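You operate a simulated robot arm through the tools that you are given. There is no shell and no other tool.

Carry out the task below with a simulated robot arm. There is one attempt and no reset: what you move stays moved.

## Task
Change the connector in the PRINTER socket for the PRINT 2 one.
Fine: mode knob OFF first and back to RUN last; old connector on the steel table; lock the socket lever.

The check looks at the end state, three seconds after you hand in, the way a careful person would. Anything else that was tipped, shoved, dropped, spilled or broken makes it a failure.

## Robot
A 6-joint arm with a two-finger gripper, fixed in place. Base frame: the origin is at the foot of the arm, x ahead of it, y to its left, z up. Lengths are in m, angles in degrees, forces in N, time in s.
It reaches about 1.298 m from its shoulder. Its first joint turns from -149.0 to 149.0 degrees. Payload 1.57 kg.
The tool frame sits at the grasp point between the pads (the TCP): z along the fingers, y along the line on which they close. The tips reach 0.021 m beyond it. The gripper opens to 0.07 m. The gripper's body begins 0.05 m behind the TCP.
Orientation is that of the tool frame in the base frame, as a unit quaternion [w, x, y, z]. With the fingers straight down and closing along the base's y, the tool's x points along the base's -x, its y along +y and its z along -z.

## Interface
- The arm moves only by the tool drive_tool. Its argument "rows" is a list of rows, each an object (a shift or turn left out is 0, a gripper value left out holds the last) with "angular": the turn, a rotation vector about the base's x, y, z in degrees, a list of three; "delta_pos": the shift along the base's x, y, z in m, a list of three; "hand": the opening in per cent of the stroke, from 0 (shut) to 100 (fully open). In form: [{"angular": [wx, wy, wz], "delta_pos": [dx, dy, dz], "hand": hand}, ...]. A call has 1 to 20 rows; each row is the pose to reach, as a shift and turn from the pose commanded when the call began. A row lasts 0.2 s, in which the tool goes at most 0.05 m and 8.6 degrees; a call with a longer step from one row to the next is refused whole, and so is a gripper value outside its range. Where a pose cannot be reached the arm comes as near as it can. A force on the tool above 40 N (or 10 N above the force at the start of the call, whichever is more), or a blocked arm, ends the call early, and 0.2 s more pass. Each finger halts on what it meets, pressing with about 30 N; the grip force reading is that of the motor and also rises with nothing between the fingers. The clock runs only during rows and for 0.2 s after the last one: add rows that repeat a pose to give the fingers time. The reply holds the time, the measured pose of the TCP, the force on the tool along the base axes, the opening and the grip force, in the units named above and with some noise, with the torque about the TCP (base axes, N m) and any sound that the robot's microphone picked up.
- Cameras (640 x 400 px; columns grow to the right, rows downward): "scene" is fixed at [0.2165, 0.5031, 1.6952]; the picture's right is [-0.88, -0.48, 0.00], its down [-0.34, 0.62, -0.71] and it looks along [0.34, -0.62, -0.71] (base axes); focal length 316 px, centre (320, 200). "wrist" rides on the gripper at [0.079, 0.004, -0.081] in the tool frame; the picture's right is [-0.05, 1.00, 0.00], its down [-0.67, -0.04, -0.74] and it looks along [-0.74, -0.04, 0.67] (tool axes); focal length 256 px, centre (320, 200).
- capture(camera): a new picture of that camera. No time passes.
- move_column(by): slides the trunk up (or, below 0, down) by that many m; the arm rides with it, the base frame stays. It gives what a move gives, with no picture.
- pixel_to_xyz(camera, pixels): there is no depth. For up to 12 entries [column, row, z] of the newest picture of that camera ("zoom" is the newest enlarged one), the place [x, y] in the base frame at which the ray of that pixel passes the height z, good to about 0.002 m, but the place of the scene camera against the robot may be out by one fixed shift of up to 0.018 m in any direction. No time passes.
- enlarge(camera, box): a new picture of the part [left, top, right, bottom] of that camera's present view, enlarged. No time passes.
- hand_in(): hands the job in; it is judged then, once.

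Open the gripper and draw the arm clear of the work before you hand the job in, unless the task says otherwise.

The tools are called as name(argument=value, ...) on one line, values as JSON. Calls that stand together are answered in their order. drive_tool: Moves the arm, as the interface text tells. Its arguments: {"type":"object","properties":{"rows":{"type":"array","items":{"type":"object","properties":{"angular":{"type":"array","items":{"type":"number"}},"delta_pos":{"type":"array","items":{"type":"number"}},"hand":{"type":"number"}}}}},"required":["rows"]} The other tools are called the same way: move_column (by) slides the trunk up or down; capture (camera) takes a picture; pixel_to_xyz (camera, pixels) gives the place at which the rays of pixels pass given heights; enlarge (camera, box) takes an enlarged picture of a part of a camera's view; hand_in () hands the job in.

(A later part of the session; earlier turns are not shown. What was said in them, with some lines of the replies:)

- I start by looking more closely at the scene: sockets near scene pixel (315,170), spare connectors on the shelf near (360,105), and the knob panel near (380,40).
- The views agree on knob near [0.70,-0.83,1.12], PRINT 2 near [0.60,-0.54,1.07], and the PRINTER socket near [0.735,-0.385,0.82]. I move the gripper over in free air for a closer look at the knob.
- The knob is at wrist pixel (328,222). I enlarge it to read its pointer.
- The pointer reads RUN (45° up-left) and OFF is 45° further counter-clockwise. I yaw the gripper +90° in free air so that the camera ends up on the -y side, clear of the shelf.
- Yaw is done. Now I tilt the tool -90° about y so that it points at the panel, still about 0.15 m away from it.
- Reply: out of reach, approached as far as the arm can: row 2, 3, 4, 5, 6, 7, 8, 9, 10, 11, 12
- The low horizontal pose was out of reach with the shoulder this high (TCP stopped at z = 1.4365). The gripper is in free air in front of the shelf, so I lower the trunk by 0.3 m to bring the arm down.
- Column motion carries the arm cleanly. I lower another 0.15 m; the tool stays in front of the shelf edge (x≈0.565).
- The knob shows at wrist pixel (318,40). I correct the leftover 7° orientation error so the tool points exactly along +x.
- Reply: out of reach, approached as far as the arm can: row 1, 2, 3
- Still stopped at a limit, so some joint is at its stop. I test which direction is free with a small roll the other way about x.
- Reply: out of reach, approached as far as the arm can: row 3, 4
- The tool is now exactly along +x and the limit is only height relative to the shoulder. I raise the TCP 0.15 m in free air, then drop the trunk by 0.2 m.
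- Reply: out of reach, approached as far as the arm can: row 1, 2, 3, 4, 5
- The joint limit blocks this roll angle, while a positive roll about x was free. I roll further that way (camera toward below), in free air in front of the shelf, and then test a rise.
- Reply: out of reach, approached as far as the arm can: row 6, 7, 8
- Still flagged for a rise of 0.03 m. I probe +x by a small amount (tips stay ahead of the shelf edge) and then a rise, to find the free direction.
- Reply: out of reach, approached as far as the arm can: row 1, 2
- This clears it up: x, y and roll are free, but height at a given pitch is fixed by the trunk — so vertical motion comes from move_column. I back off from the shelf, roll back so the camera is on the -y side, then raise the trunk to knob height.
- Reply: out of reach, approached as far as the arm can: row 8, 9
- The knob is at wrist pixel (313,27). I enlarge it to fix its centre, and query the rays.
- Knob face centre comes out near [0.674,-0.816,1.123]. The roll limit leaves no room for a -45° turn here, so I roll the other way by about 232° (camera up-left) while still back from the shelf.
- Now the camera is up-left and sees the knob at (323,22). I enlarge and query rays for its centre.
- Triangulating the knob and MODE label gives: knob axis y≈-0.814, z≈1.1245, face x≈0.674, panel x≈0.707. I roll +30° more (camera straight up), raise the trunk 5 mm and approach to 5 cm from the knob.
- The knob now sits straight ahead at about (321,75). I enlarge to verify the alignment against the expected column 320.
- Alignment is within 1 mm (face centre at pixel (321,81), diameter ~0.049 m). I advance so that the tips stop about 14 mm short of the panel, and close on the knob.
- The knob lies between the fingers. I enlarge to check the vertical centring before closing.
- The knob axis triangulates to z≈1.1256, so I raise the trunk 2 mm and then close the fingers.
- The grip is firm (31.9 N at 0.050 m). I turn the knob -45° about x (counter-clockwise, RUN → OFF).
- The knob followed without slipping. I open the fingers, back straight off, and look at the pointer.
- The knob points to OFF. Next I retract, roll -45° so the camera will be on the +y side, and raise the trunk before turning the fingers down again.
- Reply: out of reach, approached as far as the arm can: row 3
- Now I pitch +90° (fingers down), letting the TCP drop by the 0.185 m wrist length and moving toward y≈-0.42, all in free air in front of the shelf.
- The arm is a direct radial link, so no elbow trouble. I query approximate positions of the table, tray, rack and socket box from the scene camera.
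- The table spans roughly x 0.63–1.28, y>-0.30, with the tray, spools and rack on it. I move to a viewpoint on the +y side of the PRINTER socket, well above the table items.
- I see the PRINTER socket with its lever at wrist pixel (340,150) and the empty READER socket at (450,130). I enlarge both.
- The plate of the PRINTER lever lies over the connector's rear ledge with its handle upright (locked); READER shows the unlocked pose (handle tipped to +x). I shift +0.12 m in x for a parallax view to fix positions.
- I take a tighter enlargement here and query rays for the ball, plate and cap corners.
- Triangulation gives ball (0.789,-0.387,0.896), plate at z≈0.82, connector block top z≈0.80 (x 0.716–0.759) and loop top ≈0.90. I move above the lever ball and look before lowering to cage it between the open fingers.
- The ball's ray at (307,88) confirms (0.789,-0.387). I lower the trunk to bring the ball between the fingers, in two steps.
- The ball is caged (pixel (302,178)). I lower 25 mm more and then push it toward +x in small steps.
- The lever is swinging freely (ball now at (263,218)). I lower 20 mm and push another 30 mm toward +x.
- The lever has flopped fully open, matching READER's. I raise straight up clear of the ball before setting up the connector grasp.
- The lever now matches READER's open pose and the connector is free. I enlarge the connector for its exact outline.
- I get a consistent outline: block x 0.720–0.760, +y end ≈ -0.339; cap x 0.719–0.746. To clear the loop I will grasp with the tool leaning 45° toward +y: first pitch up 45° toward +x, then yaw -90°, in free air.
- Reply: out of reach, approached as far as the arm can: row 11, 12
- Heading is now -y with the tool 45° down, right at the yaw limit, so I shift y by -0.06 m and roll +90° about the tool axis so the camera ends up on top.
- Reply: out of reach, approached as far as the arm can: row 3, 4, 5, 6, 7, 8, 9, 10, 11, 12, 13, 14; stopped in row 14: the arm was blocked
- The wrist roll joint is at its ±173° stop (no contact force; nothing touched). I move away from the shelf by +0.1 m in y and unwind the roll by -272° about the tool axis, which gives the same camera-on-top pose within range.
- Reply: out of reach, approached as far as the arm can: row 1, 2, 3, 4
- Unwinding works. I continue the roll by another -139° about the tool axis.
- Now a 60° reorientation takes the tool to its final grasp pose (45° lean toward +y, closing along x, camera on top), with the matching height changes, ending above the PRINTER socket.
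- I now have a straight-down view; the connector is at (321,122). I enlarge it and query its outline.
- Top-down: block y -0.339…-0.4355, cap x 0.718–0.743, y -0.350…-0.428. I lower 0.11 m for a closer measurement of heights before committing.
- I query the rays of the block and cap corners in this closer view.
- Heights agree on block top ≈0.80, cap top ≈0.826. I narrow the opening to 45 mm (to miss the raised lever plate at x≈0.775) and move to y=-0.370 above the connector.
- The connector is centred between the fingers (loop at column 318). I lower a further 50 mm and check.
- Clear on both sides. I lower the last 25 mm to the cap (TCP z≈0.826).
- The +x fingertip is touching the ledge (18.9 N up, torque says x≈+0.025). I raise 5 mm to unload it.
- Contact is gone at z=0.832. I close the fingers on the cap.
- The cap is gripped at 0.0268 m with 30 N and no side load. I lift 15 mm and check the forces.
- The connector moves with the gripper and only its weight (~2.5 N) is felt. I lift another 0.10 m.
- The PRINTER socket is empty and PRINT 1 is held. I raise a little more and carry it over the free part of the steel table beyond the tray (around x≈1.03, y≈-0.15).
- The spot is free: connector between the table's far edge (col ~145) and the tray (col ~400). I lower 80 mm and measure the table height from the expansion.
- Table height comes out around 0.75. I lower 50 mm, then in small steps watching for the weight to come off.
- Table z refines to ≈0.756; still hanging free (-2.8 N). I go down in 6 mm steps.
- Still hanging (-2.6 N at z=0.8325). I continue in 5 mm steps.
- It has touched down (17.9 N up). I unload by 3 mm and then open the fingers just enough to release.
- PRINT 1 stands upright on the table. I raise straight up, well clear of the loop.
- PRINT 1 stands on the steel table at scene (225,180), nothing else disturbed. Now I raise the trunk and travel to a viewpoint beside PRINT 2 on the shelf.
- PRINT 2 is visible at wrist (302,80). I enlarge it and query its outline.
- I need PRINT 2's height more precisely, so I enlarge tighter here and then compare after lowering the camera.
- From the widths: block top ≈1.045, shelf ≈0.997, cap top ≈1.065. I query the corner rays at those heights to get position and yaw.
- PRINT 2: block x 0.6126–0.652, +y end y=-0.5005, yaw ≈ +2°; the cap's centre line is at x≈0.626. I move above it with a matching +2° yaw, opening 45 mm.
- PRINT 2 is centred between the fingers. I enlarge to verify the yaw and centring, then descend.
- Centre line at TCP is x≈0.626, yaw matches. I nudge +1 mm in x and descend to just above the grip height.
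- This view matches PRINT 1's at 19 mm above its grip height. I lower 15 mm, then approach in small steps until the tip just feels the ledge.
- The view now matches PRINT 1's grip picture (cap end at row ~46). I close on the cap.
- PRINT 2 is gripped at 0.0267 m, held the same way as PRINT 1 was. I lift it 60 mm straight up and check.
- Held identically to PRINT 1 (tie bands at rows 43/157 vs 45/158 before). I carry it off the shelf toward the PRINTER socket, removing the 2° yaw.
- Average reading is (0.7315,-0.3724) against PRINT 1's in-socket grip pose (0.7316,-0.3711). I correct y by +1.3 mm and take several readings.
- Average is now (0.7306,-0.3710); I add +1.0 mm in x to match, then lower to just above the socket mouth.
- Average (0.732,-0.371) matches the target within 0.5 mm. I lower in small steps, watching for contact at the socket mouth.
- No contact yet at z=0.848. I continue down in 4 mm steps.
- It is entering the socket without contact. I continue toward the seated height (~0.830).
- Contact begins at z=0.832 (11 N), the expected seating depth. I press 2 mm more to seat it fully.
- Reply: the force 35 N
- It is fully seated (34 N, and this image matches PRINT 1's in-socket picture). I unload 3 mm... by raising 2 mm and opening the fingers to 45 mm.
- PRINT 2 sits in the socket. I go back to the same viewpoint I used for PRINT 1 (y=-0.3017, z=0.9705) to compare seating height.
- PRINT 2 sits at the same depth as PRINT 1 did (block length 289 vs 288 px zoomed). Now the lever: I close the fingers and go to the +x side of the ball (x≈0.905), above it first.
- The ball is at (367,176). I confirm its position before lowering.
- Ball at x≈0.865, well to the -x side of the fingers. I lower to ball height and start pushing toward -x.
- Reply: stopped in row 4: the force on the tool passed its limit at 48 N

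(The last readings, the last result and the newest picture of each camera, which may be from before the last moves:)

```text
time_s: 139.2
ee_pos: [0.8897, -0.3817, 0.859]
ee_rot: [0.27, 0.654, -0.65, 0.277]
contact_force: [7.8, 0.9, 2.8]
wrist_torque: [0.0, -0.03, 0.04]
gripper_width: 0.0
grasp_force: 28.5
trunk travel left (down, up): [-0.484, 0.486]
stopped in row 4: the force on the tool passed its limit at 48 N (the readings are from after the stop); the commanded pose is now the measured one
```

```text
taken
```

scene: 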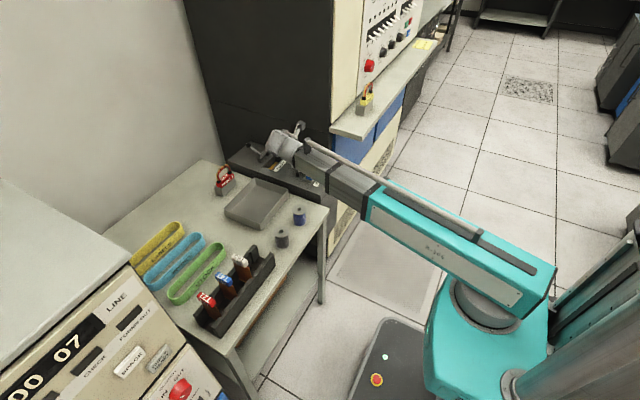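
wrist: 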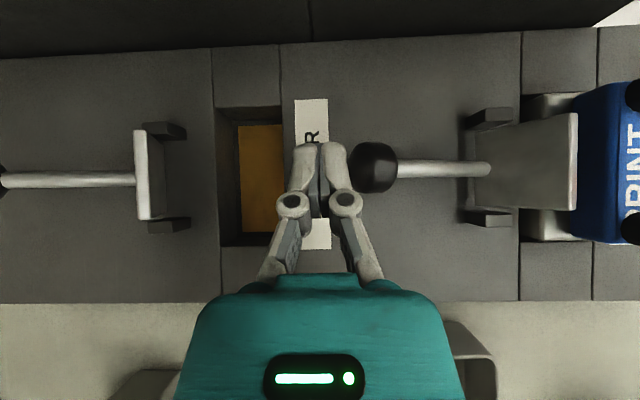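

Pushing horizontally hits a detent (48 N): at this angle lifting is far more effective. I back off, lower the closed fingers below the rod's height, then slide under the rod.

drive_tool(rows=[{"delta_pos": [0.01, 0, 0], "hand": 0}, {"delta_pos": [0.018, 0, 0]}, {"delta_pos": [0.018, 0, 0]}])

move_column(by=-0.041)

capture(camera="wrist")

```text
time_s: 140.0
ee_pos: [0.9055, -0.3818, 0.859]
ee_rot: [0.27, 0.654, -0.65, 0.278]
contact_force: [0.3, 0.4, 0.4]
wrist_torque: [-0.02, 0.02, -0.02]
gripper_width: 0.0
grasp_force: 28.8
trunk travel left (down, up): [-0.484, 0.486]
```

```text
time_s: 140.8
ee_pos: [0.9056, -0.3811, 0.82]
ee_rot: [0.27, 0.654, -0.649, 0.28]
contact_force: [6.1, -0.5, 17.2]
wrist_torque: [-0.18, -0.06, 0.07]
gripper_width: 0.0
grasp_force: 28.9
trunk travel left (down, up): [-0.443, 0.527]
```

```text
taken
```

wrist: 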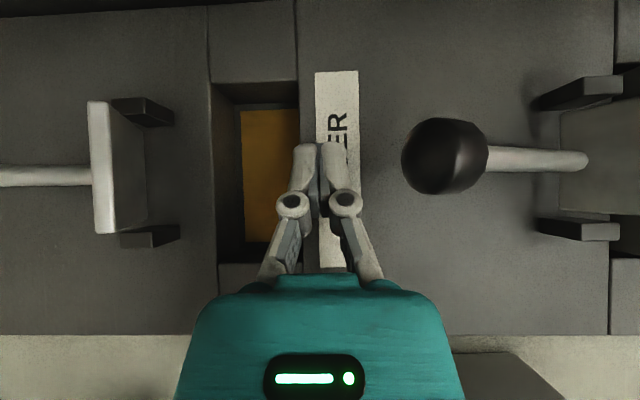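

The tips just touched the box top (17 N). I raise 5 mm, then slide -x under the rod.

move_column(by=0.005)

drive_tool(rows=[{"delta_pos": [-0.015, 0, 0], "hand": 0}, {"delta_pos": [-0.03, 0, 0]}, {"delta_pos": [-0.045, 0, 0]}, {"delta_pos": [-0.06, 0, 0]}, {"delta_pos": [-0.06, 0, 0]}])

capture(camera="wrist")

```text
time_s: 141.3
ee_pos: [0.905, -0.3812, 0.8218]
ee_rot: [0.269, 0.654, -0.651, 0.276]
contact_force: [0.7, 0.9, 0.4]
wrist_torque: [-0.02, -0.02, 0.02]
gripper_width: 0.0003
grasp_force: 28.2
trunk travel left (down, up): [-0.448, 0.522]
```

```text
time_s: 142.6
ee_pos: [0.8461, -0.3812, 0.8217]
ee_rot: [0.27, 0.653, -0.651, 0.277]
contact_force: [0.7, 0.1, -0.2]
wrist_torque: [-0.01, -0.05, 0.02]
gripper_width: 0.0
grasp_force: 28.7
trunk travel left (down, up): [-0.448, 0.522]
```

```text
taken
```

wrist: 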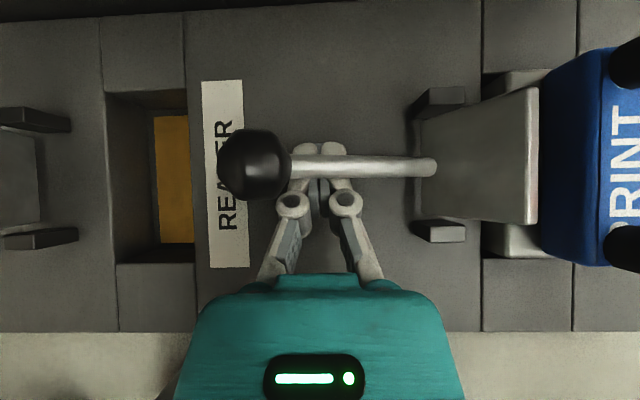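

The fingertips are under the rod right beside the ball (rod crossing at row 165). I lift in small steps.

move_column(by=0.01)

move_column(by=0.008)

capture(camera="wrist")

```text
time_s: 143.1
ee_pos: [0.8465, -0.3811, 0.8335]
ee_rot: [0.27, 0.654, -0.65, 0.277]
contact_force: [0.9, 4.3, -1.9]
wrist_torque: [-0.03, -0.04, -0.05]
gripper_width: 0.0002
grasp_force: 29.1
trunk travel left (down, up): [-0.458, 0.512]
```

```text
time_s: 143.7
ee_pos: [0.8465, -0.3828, 0.8411]
ee_rot: [0.27, 0.653, -0.651, 0.277]
contact_force: [1.0, 0.5, -0.6]
wrist_torque: [-0.02, -0.02, -0.01]
gripper_width: 0.0
grasp_force: 29.0
trunk travel left (down, up): [-0.466, 0.504]
```

```text
taken
```

wrist: 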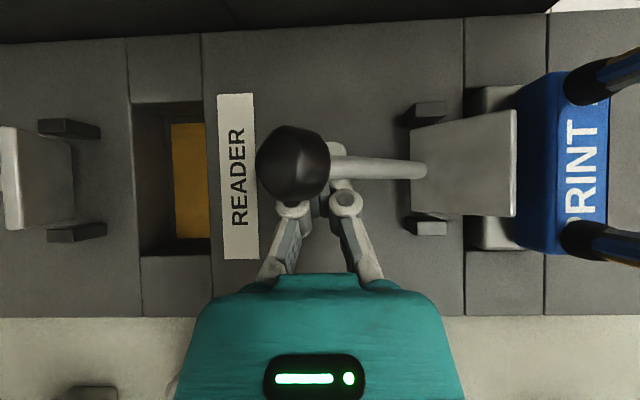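

The lever follows easily (ball at (293,163), plate coming down). I keep lifting.

move_column(by=0.01)

capture(camera="wrist")

enlarge(camera="scene", box=[250, 110, 350, 200])

```text
time_s: 144.3
ee_pos: [0.8463, -0.3809, 0.8507]
ee_rot: [0.271, 0.653, -0.651, 0.277]
contact_force: [0.1, 0.1, -0.4]
wrist_torque: [-0.02, -0.02, 0.03]
gripper_width: 0.0
grasp_force: 28.1
trunk travel left (down, up): [-0.476, 0.494]
```

```text
taken
```

wrist: 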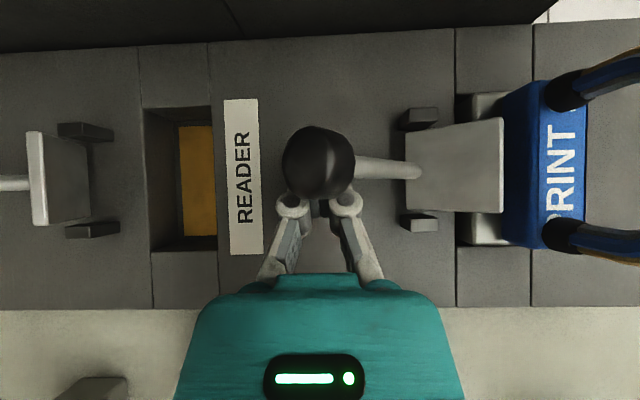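

```text
4.44 times, centred on (300, 155) of scene
```

zoom: 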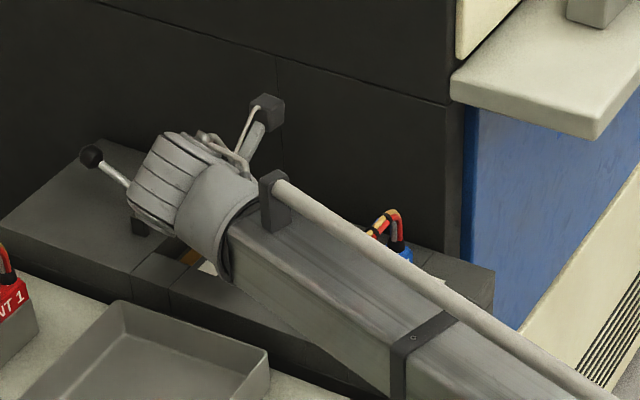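

The ball now rests on the fingertips (318,162). I shift the fingers 12 mm to +x so they support its far side, raise, and then push toward -x.

drive_tool(rows=[{"delta_pos": [0.006, 0, 0], "hand": 0}, {"delta_pos": [0.012, 0, 0]}, {"delta_pos": [0.012, 0, 0]}])

move_column(by=0.01)

capture(camera="wrist")

```text
time_s: 145.1
ee_pos: [0.857, -0.3816, 0.8501]
ee_rot: [0.269, 0.654, -0.65, 0.277]
contact_force: [0.0, -0.2, -0.2]
wrist_torque: [-0.03, 0.02, 0.0]
gripper_width: 0.0
grasp_force: 28.8
trunk travel left (down, up): [-0.476, 0.494]
```

```text
time_s: 145.7
ee_pos: [0.8565, -0.3808, 0.8603]
ee_rot: [0.271, 0.653, -0.651, 0.277]
contact_force: [0.3, 0.3, 0.3]
wrist_torque: [0.01, -0.02, 0.02]
gripper_width: 0.0001
grasp_force: 28.4
trunk travel left (down, up): [-0.486, 0.484]
```

```text
taken
```

wrist: 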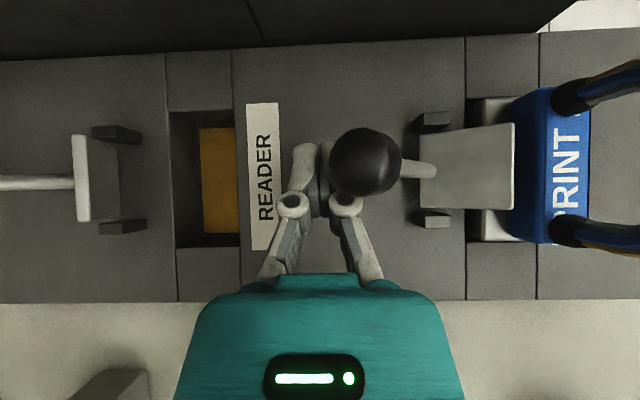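

The lever holds at about 41°. I raise 12 mm and push -x in small steps.

move_column(by=0.012)

drive_tool(rows=[{"delta_pos": [-0.007, 0, 0], "hand": 0}, {"delta_pos": [-0.014, 0, 0]}, {"delta_pos": [-0.021, 0, 0]}, {"delta_pos": [-0.028, 0, 0]}, {"delta_pos": [-0.028, 0, 0]}])

capture(camera="wrist")

```text
time_s: 146.3
ee_pos: [0.8561, -0.3808, 0.8723]
ee_rot: [0.27, 0.653, -0.651, 0.277]
contact_force: [0.9, 0.2, 0.2]
wrist_torque: [0.04, -0.03, 0.02]
gripper_width: 0.0001
grasp_force: 28.6
trunk travel left (down, up): [-0.498, 0.472]
```

```text
time_s: 147.5
ee_pos: [0.8283, -0.3799, 0.8718]
ee_rot: [0.27, 0.653, -0.651, 0.277]
contact_force: [0.1, 0.7, 0.2]
wrist_torque: [0.01, 0.01, 0.0]
gripper_width: 0.0
grasp_force: 28.2
trunk travel left (down, up): [-0.498, 0.472]
```

```text
taken
```

wrist: 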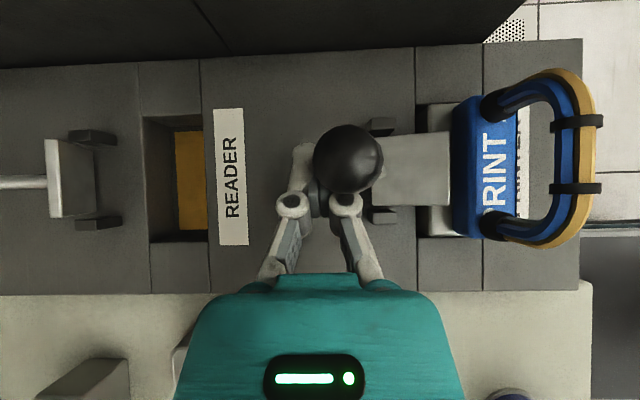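

The lever is at about 25°. I keep pushing -x toward upright, stopping on force.

drive_tool(rows=[{"delta_pos": [-0.007, 0, 0], "hand": 0}, {"delta_pos": [-0.014, 0, 0]}, {"delta_pos": [-0.021, 0, 0]}, {"delta_pos": [-0.026, 0, 0]}, {"delta_pos": [-0.026, 0, 0]}])

capture(camera="wrist")

```text
time_s: 148.7
ee_pos: [0.8053, -0.3802, 0.8713]
ee_rot: [0.269, 0.655, -0.649, 0.279]
contact_force: [25.9, -2.1, 11.4]
wrist_torque: [-0.08, 0.21, 0.19]
gripper_width: 0.0
grasp_force: 28.7
trunk travel left (down, up): [-0.498, 0.472]
```

```text
taken
```

wrist: 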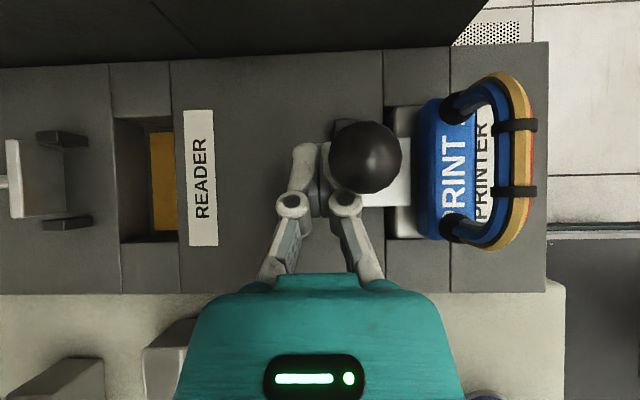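

The ball is back at x≈0.788 (its original locked spot) and the lever is at its stop (26 N). I back off +x and raise to inspect.

drive_tool(rows=[{"delta_pos": [0.015, 0, 0], "hand": 0}, {"delta_pos": [0.03, 0, 0]}, {"delta_pos": [0.045, 0, 0]}, {"delta_pos": [0.045, 0, 0]}])

capture(camera="wrist")

move_column(by=0.12)

drive_tool(rows=[{"delta_pos": [-0.03, 0.02, 0]}, {"delta_pos": [-0.06, 0.045, 0]}, {"delta_pos": [-0.09, 0.07, 0]}, {"delta_pos": [-0.115, 0.08, 0]}, {"delta_pos": [-0.115, 0.08, 0]}])

capture(camera="wrist")

enlarge(camera="wrist", box=[240, 30, 400, 170])

```text
time_s: 149.7
ee_pos: [0.8481, -0.3801, 0.8727]
ee_rot: [0.27, 0.654, -0.65, 0.278]
contact_force: [0.0, 0.3, 0.3]
wrist_torque: [0.0, 0.02, -0.02]
gripper_width: 0.0
grasp_force: 28.1
trunk travel left (down, up): [-0.498, 0.472]
```

```text
taken
```

wrist: 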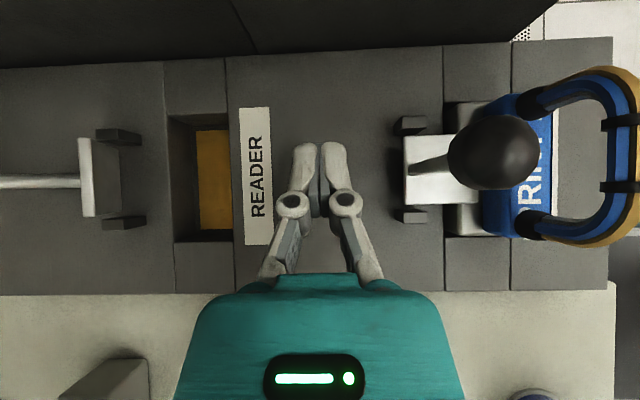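

```text
time_s: 151.2
ee_pos: [0.8473, -0.3808, 0.9904]
ee_rot: [0.269, 0.654, -0.651, 0.276]
contact_force: [0.1, -0.1, 0.0]
wrist_torque: [0.0, -0.03, -0.04]
gripper_width: 0.0
grasp_force: 28.3
trunk travel left (down, up): [-0.618, 0.352]
```

```text
time_s: 152.4
ee_pos: [0.7335, -0.3021, 0.9929]
ee_rot: [0.271, 0.653, -0.651, 0.277]
contact_force: [0.3, -0.5, 0.3]
wrist_torque: [0.03, 0.0, 0.0]
gripper_width: 0.0
grasp_force: 28.3
trunk travel left (down, up): [-0.618, 0.352]
```

```text
taken
```

wrist: 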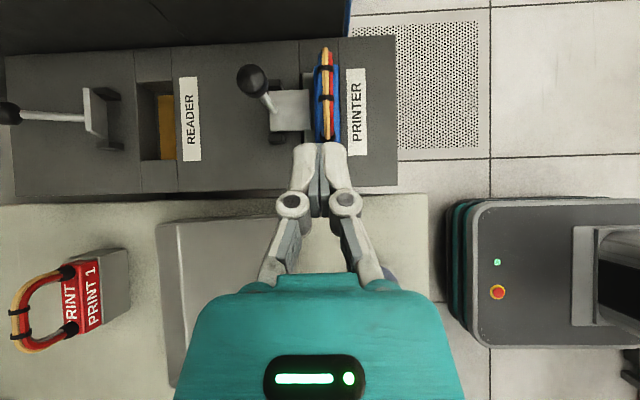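

```text
2.86 times, centred on (320, 100) of wrist
```

zoom: 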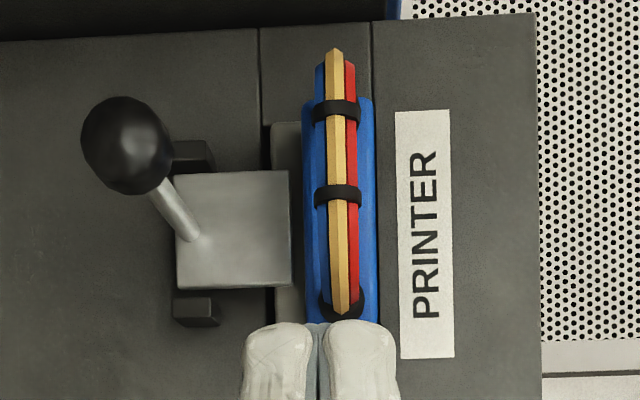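

The plate lies over PRINT 2's ledge again. I check the ball's position against its original locked position (0.7886,-0.387,0.8956).

pixel_to_xyz(camera="wrist", pixels=[[252.5, 80.8, 0.8956], [252.5, 80.8, 0.89], [309.5, 98, 0.82], [309.5, 124, 0.82], [270, 130, 0.82]])

enlarge(camera="scene", box=[240, 120, 350, 200])

```text
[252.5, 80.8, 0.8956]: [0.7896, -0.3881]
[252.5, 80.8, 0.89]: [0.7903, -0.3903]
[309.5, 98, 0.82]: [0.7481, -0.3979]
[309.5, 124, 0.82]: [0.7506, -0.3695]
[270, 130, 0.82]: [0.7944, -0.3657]
```

```text
5.00 times, centred on (295, 160) of scene
```

zoom: 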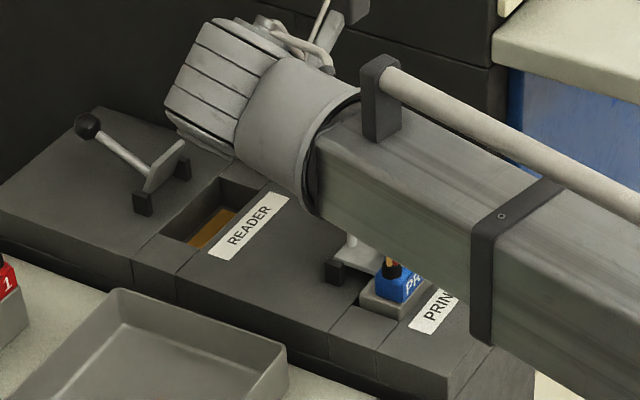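

The lever is locked (ball within 1 mm of its original place). Now for the knob: I raise, pull away from the work, and unwind the wrist roll (+197° about the tool axis) in free air.

move_column(by=0.1)

drive_tool(rows=[{"angular": [0, -5.8, -5.8], "delta_pos": [-0.02, 0, 0]}, {"angular": [0, -11.6, -11.6], "delta_pos": [-0.04, 0, 0]}, {"angular": [0, -17.4, -17.4], "delta_pos": [-0.06, 0, 0]}, {"angular": [0, -23.2, -23.2], "delta_pos": [-0.08, 0, 0]}, {"angular": [0, -29.0, -29.0], "delta_pos": [-0.1, 0, 0]}, {"angular": [0, -34.8, -34.8], "delta_pos": [-0.12, 0, 0]}, {"angular": [0, -40.6, -40.6], "delta_pos": [-0.14, 0, 0]}, {"angular": [0, -46.4, -46.4], "delta_pos": [-0.16, 0, 0]}, {"angular": [0, -52.2, -52.2], "delta_pos": [-0.18, 0, 0]}, {"angular": [0, -58.0, -58.0], "delta_pos": [-0.2, 0, 0]}, {"angular": [0, -63.8, -63.8], "delta_pos": [-0.22, 0, 0]}, {"angular": [0, -69.6, -69.6], "delta_pos": [-0.23, 0, 0]}, {"angular": [0, -69.6, -69.6], "delta_pos": [-0.23, 0, 0]}])

capture(camera="scene")

```text
time_s: 153.7
ee_pos: [0.7348, -0.3028, 1.0923]
ee_rot: [0.271, 0.653, -0.65, 0.278]
contact_force: [-0.3, 0.1, 0.8]
wrist_torque: [0.02, 0.01, 0.01]
gripper_width: 0.0
grasp_force: 28.8
trunk travel left (down, up): [-0.718, 0.252]
```

```text
time_s: 156.5
ee_pos: [0.5045, -0.3041, 1.0933]
ee_rot: [0.023, 0.071, 0.919, -0.386]
contact_force: [0.3, 0.4, 0.1]
wrist_torque: [0.0, 0.0, -0.01]
gripper_width: 0.0001
grasp_force: 28.7
trunk travel left (down, up): [-0.718, 0.252]
```

```text
taken
```

scene: 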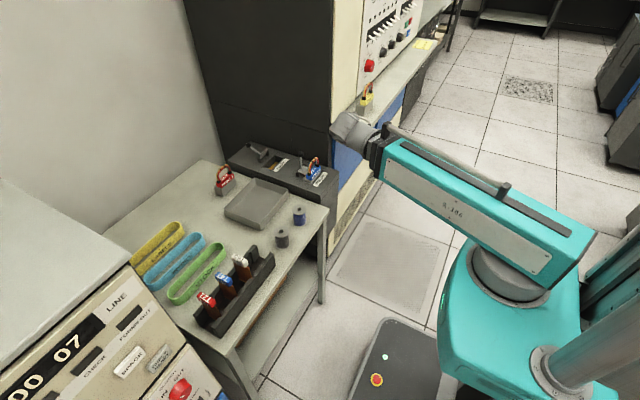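

PRINT 2 in the socket with its lever upright is visible at scene (310,168). I continue the roll by another 98° here.

drive_tool(rows=[{"angular": [-0.1, -5.8, -5.7]}, {"angular": [-0.2, -11.6, -11.4]}, {"angular": [-0.3, -17.4, -17.1]}, {"angular": [-0.4, -23.2, -22.8]}, {"angular": [-0.5, -29.0, -28.5]}, {"angular": [-0.6, -34.8, -34.2]}, {"angular": [-0.7, -40.6, -39.9]}, {"angular": [-0.8, -46.4, -45.6]}, {"angular": [-0.9, -52.2, -51.3]}, {"angular": [-1.0, -58.0, -57.0]}, {"angular": [-1.1, -63.8, -62.7]}, {"angular": [-1.2, -69.6, -68.4]}, {"angular": [-1.2, -69.6, -68.4]}])

drive_tool(rows=[{"angular": [0, 0, 8.2], "delta_pos": [-0.01, 0, 0]}, {"angular": [0, 0, 16.4], "delta_pos": [-0.02, 0, 0]}, {"angular": [0, 0, 24.6], "delta_pos": [-0.03, -0.01, 0]}, {"angular": [0, 0, 32.8], "delta_pos": [-0.04, -0.02, 0]}, {"angular": [0, 0, 41.0], "delta_pos": [-0.05, -0.03, 0]}, {"angular": [0, 0, 49.2], "delta_pos": [-0.05, -0.05, 0]}, {"angular": [0, 0, 57.4], "delta_pos": [-0.05, -0.07, 0]}, {"angular": [0, 0, 65.6], "delta_pos": [-0.05, -0.09, 0]}, {"angular": [0, 0, 73.8], "delta_pos": [-0.05, -0.11, 0]}, {"angular": [0, 0, 82.0], "delta_pos": [-0.05, -0.13, 0]}, {"angular": [0, 0, 90.0], "delta_pos": [-0.05, -0.15, 0]}, {"angular": [0, 0, 90.0], "delta_pos": [-0.05, -0.15, 0]}])

capture(camera="scene")

```text
time_s: 159.3
ee_pos: [0.5044, -0.3027, 1.0916]
ee_rot: [0.304, 0.739, 0.551, -0.24]
contact_force: [-0.3, -0.3, -0.4]
wrist_torque: [-0.02, -0.01, 0.0]
gripper_width: 0.0001
grasp_force: 28.8
trunk travel left (down, up): [-0.718, 0.252]
```

```text
time_s: 161.9
ee_pos: [0.4549, -0.4525, 1.0916]
ee_rot: [0.385, 0.129, 0.913, 0.049]
contact_force: [0.2, 0.0, 0.7]
wrist_torque: [-0.02, 0.04, 0.01]
gripper_width: 0.0
grasp_force: 28.3
out of reach, approached as far as the arm can: row 1, 2, 3, 4, 5, 6, 7, 8, 9
trunk travel left (down, up): [-0.718, 0.252]
```

```text
taken
```

scene: 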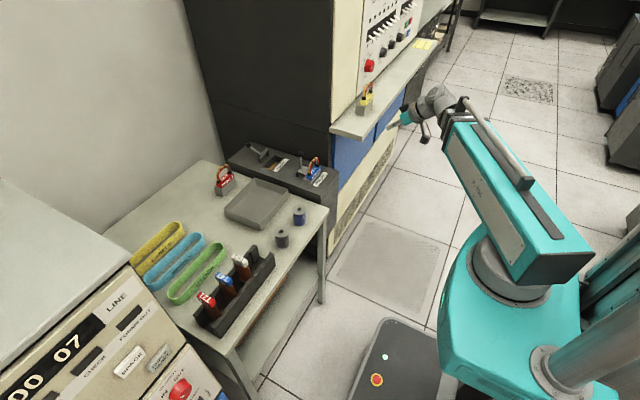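

I'm at heading +x, 44° down, in free air in front of the shelf. Now I pitch up to horizontal while moving toward the knob's y, then roll to the camera-up-left pose.

drive_tool(rows=[{"angular": [0, -8.2, 0], "delta_pos": [0, -0.03, 0.0202]}, {"angular": [0, -16.4, 0], "delta_pos": [0, -0.06, 0.0426]}, {"angular": [0, -24.6, 0], "delta_pos": [0, -0.09, 0.0668]}, {"angular": [0, -32.8, 0], "delta_pos": [0, -0.12, 0.0922]}, {"angular": [0, -41.0, 0], "delta_pos": [0, -0.15, 0.1185]}, {"angular": [0, -44.4, 0], "delta_pos": [0, -0.18, 0.1295]}, {"angular": [0, -44.4, 0], "delta_pos": [0, -0.18, 0.1295]}])

drive_tool(rows=[{"angular": [8, 0, 0], "delta_pos": [0, -0.015, 0]}, {"angular": [16, 0, 0], "delta_pos": [0, -0.03, 0]}, {"angular": [24, 0, 0], "delta_pos": [0, -0.045, 0]}, {"angular": [32, 0, 0], "delta_pos": [0, -0.06, 0]}, {"angular": [40, 0, 0], "delta_pos": [0, -0.075, 0]}, {"angular": [48, 0, 0], "delta_pos": [0, -0.09, 0]}, {"angular": [56, 0, 0], "delta_pos": [0, -0.105, 0]}, {"angular": [64, 0, 0], "delta_pos": [0, -0.12, 0]}, {"angular": [72, 0, 0], "delta_pos": [0, -0.135, 0]}, {"angular": [80, 0, 0], "delta_pos": [0, -0.15, 0]}, {"angular": [88, 0, 0], "delta_pos": [0, -0.165, 0]}, {"angular": [96, 0, 0], "delta_pos": [0, -0.18, 0]}, {"angular": [104, 0, 0], "delta_pos": [0, -0.18, 0]}, {"angular": [112, 0, 0], "delta_pos": [0, -0.18, 0]}, {"angular": [119.2, 0, 0], "delta_pos": [0, -0.18, 0]}, {"angular": [119.2, 0, 0], "delta_pos": [0, -0.18, 0]}])

capture(camera="wrist")

capture(camera="scene")

```text
time_s: 163.5
ee_pos: [0.4542, -0.6355, 1.2239]
ee_rot: [0.701, 0.104, 0.7, 0.094]
contact_force: [0.4, -0.5, -0.6]
wrist_torque: [0.02, 0.0, 0.02]
gripper_width: 0.0
grasp_force: 29.2
trunk travel left (down, up): [-0.718, 0.252]
```

```text
time_s: 166.9
ee_pos: [0.4538, -0.8116, 1.2206]
ee_rot: [0.264, 0.656, 0.273, 0.652]
contact_force: [0.7, 0.9, -0.2]
wrist_torque: [0.0, -0.02, 0.0]
gripper_width: 0.0
grasp_force: 28.3
trunk travel left (down, up): [-0.718, 0.252]
```

```text
taken
```

wrist: 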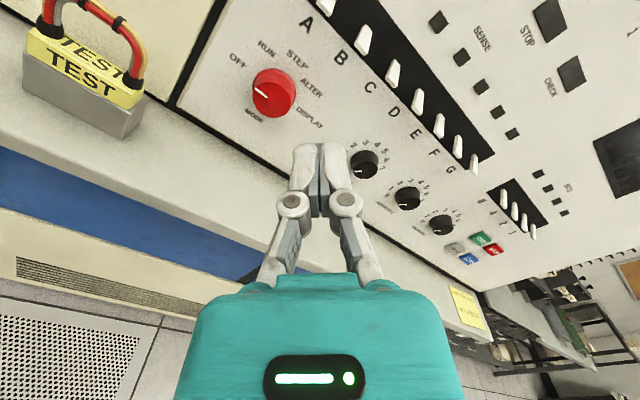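

```text
taken
```

scene: 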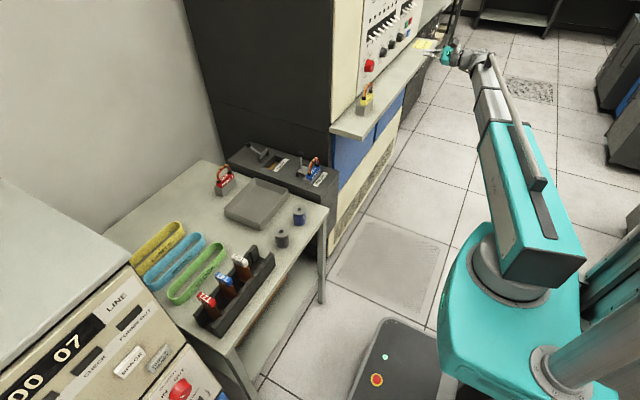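

Orientation is right for grasping the knob at OFF. I trim the last half-degree, open the fingers, and lower the trunk to the knob height (z≈1.126).

drive_tool(rows=[{"angular": [0, -0.55, -0.55], "delta_pos": [0, -0.002, 0], "hand": 50}, {"angular": [0, -0.55, -0.55], "delta_pos": [0, -0.002, 0], "hand": 100}, {"angular": [0, -0.55, -0.55], "delta_pos": [0, -0.002, 0]}, {"angular": [0, -0.55, -0.55], "delta_pos": [0, -0.002, 0]}, {"angular": [0, -0.55, -0.55], "delta_pos": [0, -0.002, 0]}])

move_column(by=-0.096)

drive_tool(rows=[{"delta_pos": [0.04, 0, 0]}, {"delta_pos": [0.08, 0, 0]}, {"delta_pos": [0.116, 0, 0]}, {"delta_pos": [0.116, 0, 0]}])

capture(camera="wrist")

enlarge(camera="wrist", box=[220, 0, 420, 125])

```text
time_s: 168.1
ee_pos: [0.454, -0.8134, 1.2222]
ee_rot: [0.269, 0.655, 0.269, 0.653]
contact_force: [-0.2, 0.1, 0.4]
wrist_torque: [0.01, 0.01, -0.02]
gripper_width: 0.0702
grasp_force: 0.1
trunk travel left (down, up): [-0.718, 0.252]
```

```text
time_s: 169.4
ee_pos: [0.4534, -0.813, 1.1264]
ee_rot: [0.27, 0.655, 0.269, 0.653]
contact_force: [-0.1, -1.2, 0.2]
wrist_torque: [0.02, 0.01, -0.02]
gripper_width: 0.07
grasp_force: 0.1
trunk travel left (down, up): [-0.622, 0.348]
```

```text
time_s: 170.4
ee_pos: [0.5708, -0.814, 1.1243]
ee_rot: [0.269, 0.655, 0.27, 0.652]
contact_force: [-0.3, -0.1, -0.5]
wrist_torque: [0.0, -0.01, -0.01]
gripper_width: 0.07
grasp_force: 0.1
trunk travel left (down, up): [-0.622, 0.348]
```

```text
taken
```

wrist: 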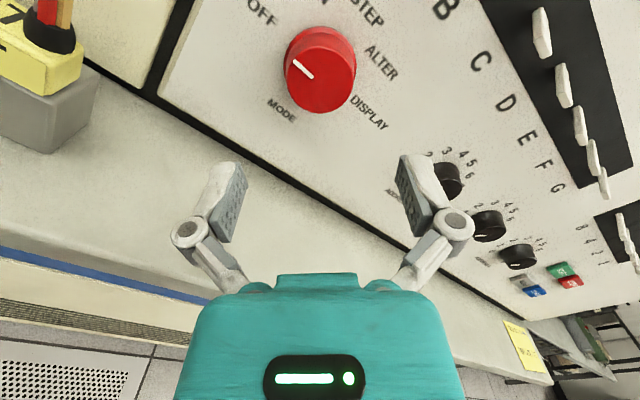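

```text
3.20 times, centred on (320, 62) of wrist
```

zoom: 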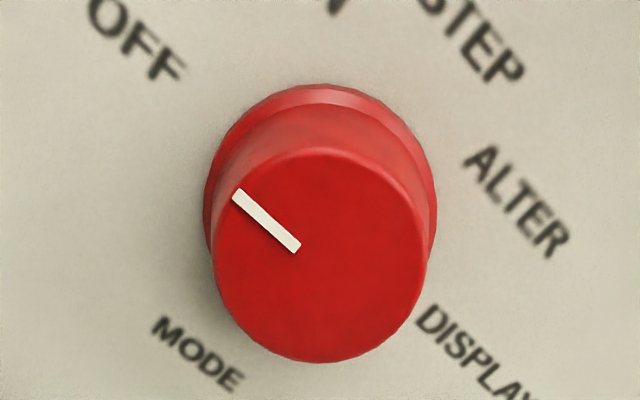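

Knob at OFF, fingers well aligned, trunk at exactly the same height as before. I advance onto the knob and close.

drive_tool(rows=[{"delta_pos": [0.04, 0, 0], "hand": 100}, {"delta_pos": [0.08, 0, 0]}, {"delta_pos": [0.099, 0, 0]}, {"delta_pos": [0.099, 0, 0]}])

drive_tool(rows=[{"hand": 60}, {"hand": 40}, {"hand": 20}, {"hand": 10}, {"hand": 0}, {"hand": 0}])

capture(camera="wrist")

```text
time_s: 171.4
ee_pos: [0.6693, -0.8138, 1.127]
ee_rot: [0.269, 0.655, 0.27, 0.653]
contact_force: [0.1, 0.0, -0.3]
wrist_torque: [0.0, -0.01, -0.01]
gripper_width: 0.0703
grasp_force: 0.0
trunk travel left (down, up): [-0.622, 0.348]
```

```text
time_s: 172.8
ee_pos: [0.6688, -0.8139, 1.1266]
ee_rot: [0.27, 0.655, 0.269, 0.653]
contact_force: [-6.3, 7.4, -10.9]
wrist_torque: [0.06, 0.17, 0.1]
gripper_width: 0.0501
grasp_force: 32.1
trunk travel left (down, up): [-0.622, 0.348]
```

```text
taken
```

wrist: 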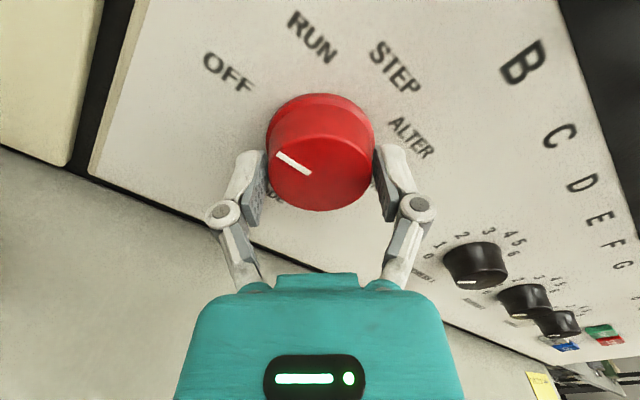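

Firm grip (32 N at 0.050 m). I turn +45° about x, OFF → RUN.

drive_tool(rows=[{"angular": [7.5, 0, 0], "hand": 0}, {"angular": [15, 0, 0]}, {"angular": [22.5, 0, 0]}, {"angular": [30, 0, 0]}, {"angular": [37.5, 0, 0]}, {"angular": [45, 0, 0]}, {"angular": [45, 0, 0]}])

capture(camera="wrist")

```text
time_s: 174.4
ee_pos: [0.668, -0.8148, 1.1265]
ee_rot: [-0.003, 0.708, -0.002, 0.707]
contact_force: [-1.2, -5.6, 1.9]
wrist_torque: [0.0, 0.58, -0.14]
gripper_width: 0.05
grasp_force: 32.2
trunk travel left (down, up): [-0.622, 0.348]
```

```text
taken
```

wrist: 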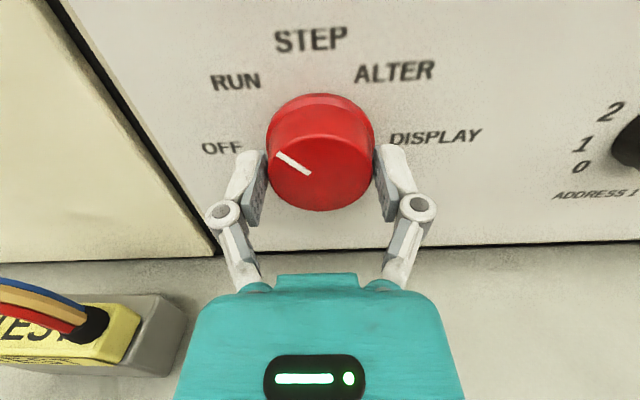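

The pointer again shows as it did at the start for RUN (276,153)→(308,173). I open, back straight off and check.

drive_tool(rows=[{"hand": 50}, {"hand": 100}, {"hand": 100}, {"hand": 100}, {"hand": 100}])

drive_tool(rows=[{"delta_pos": [-0.03, 0, 0]}, {"delta_pos": [-0.065, 0, 0]}, {"delta_pos": [-0.092, 0, 0]}, {"delta_pos": [-0.092, 0, 0]}])

capture(camera="wrist")

enlarge(camera="wrist", box=[240, 20, 400, 120])

```text
time_s: 175.6
ee_pos: [0.6685, -0.8143, 1.1265]
ee_rot: [-0.002, 0.708, -0.001, 0.706]
contact_force: [-0.6, -0.6, 0.6]
wrist_torque: [0.0, -0.02, -0.02]
gripper_width: 0.07
grasp_force: 0.2
trunk travel left (down, up): [-0.622, 0.348]
```

```text
time_s: 176.6
ee_pos: [0.5779, -0.8141, 1.1264]
ee_rot: [-0.002, 0.708, 0.0, 0.706]
contact_force: [-1.0, 0.1, -0.2]
wrist_torque: [0.0, -0.03, -0.01]
gripper_width: 0.0701
grasp_force: 0.1
trunk travel left (down, up): [-0.622, 0.348]
```

```text
taken
```

wrist: 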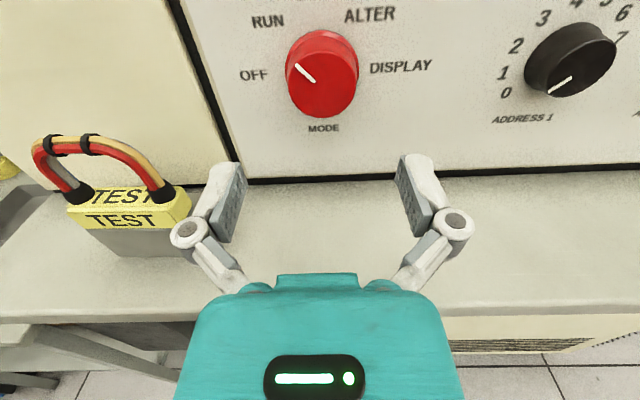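

```text
4.00 times, centred on (320, 70) of wrist
```

zoom: 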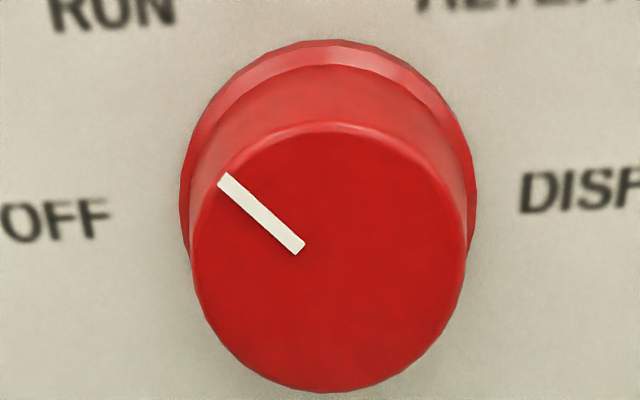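

The pointer is at RUN (within ~2° of its starting angle). I retract the arm clear of the console with the gripper open and check the whole scene.

drive_tool(rows=[{"delta_pos": [-0.04, 0, 0], "hand": 100}, {"delta_pos": [-0.08, 0, 0]}, {"delta_pos": [-0.12, 0, 0]}, {"delta_pos": [-0.15, 0, 0]}, {"delta_pos": [-0.15, 0, 0]}])

capture(camera="scene")

enlarge(camera="scene", box=[220, 120, 350, 202])

enlarge(camera="scene", box=[350, 40, 410, 80])

enlarge(camera="scene", box=[100, 140, 360, 340])

```text
time_s: 177.8
ee_pos: [0.4269, -0.8128, 1.1264]
ee_rot: [-0.001, 0.708, -0.002, 0.706]
contact_force: [0.3, 0.7, 0.6]
wrist_torque: [0.0, -0.01, 0.0]
gripper_width: 0.0697
grasp_force: 0.1
trunk travel left (down, up): [-0.622, 0.348]
```

```text
taken
```

scene: 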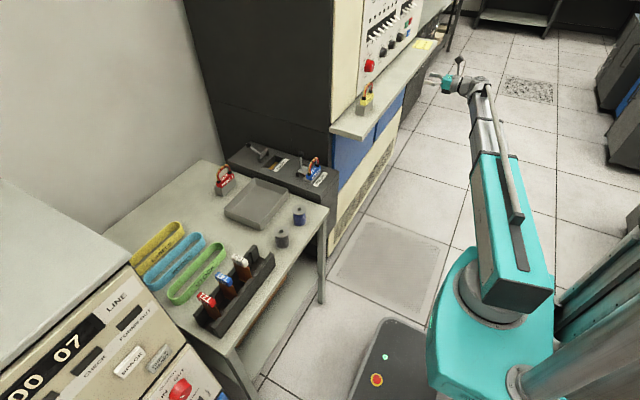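

```text
4.88 times, centred on (285, 161) of scene
```

zoom: 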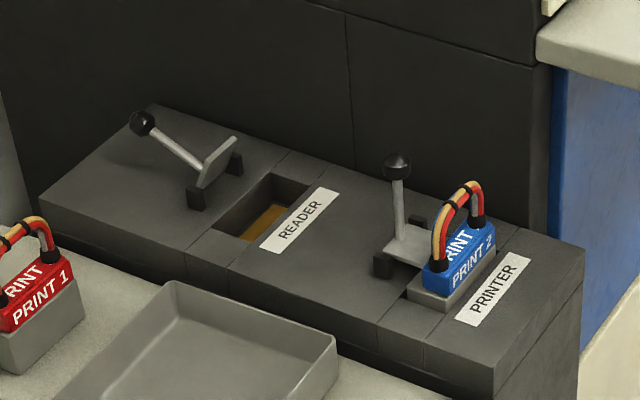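

```text
10.00 times, centred on (380, 60) of scene
```

zoom: 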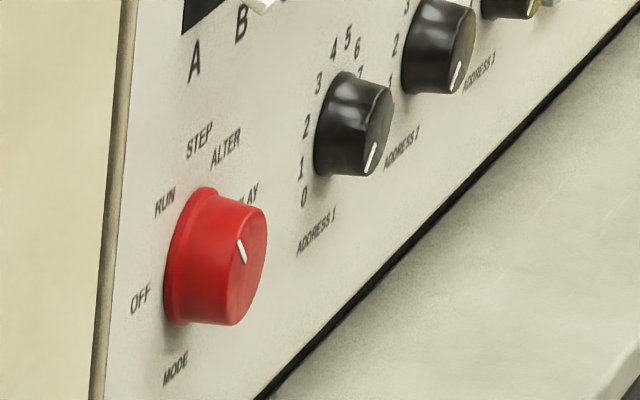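

```text
2.00 times, centred on (230, 240) of scene
```

zoom: 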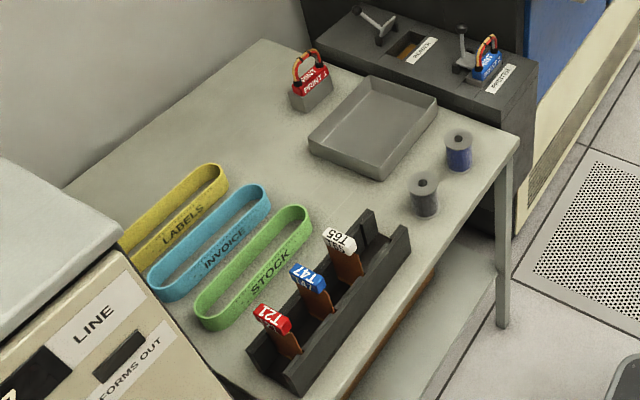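

Everything checks out: the knob pointer is identical to its original RUN picture. PRINT 2 is seated in PRINTER with the lever ball at the same pixel (397,168) as when it was locked at the start. PRINT 1 is upright on the steel table, and nothing else has moved. The gripper is open and the arm is clear, so I hand in.

hand_in()

```text
The job is handed in.
```

The PRINTER socket now holds the PRINT 2 connector, with its lever locked and the mode knob back on RUN. I handed the job in, but no result of the check has come back.

- **Mode knob:** I turned it to OFF before touching the socket and back to RUN as the last step. The pointer is within about 2° of where it started.
- **Old connector:** PRINT 1 stands upright on a free part of the steel table, beyond the tray.
- **New connector:** PRINT 2 is seated at the same depth PRINT 1 was. The lever ball is within about 1 mm of its original locked position.
- **Surroundings:** In the final pictures, nothing else looks moved, including the TEST connector, the READER socket and the items on the table.

While I was closing the lever, it resisted a sideways push at 48 N and the arm stopped by itself. I then lifted the handle from underneath, and it went over easily. The gripper is open and the arm is clear of the console.
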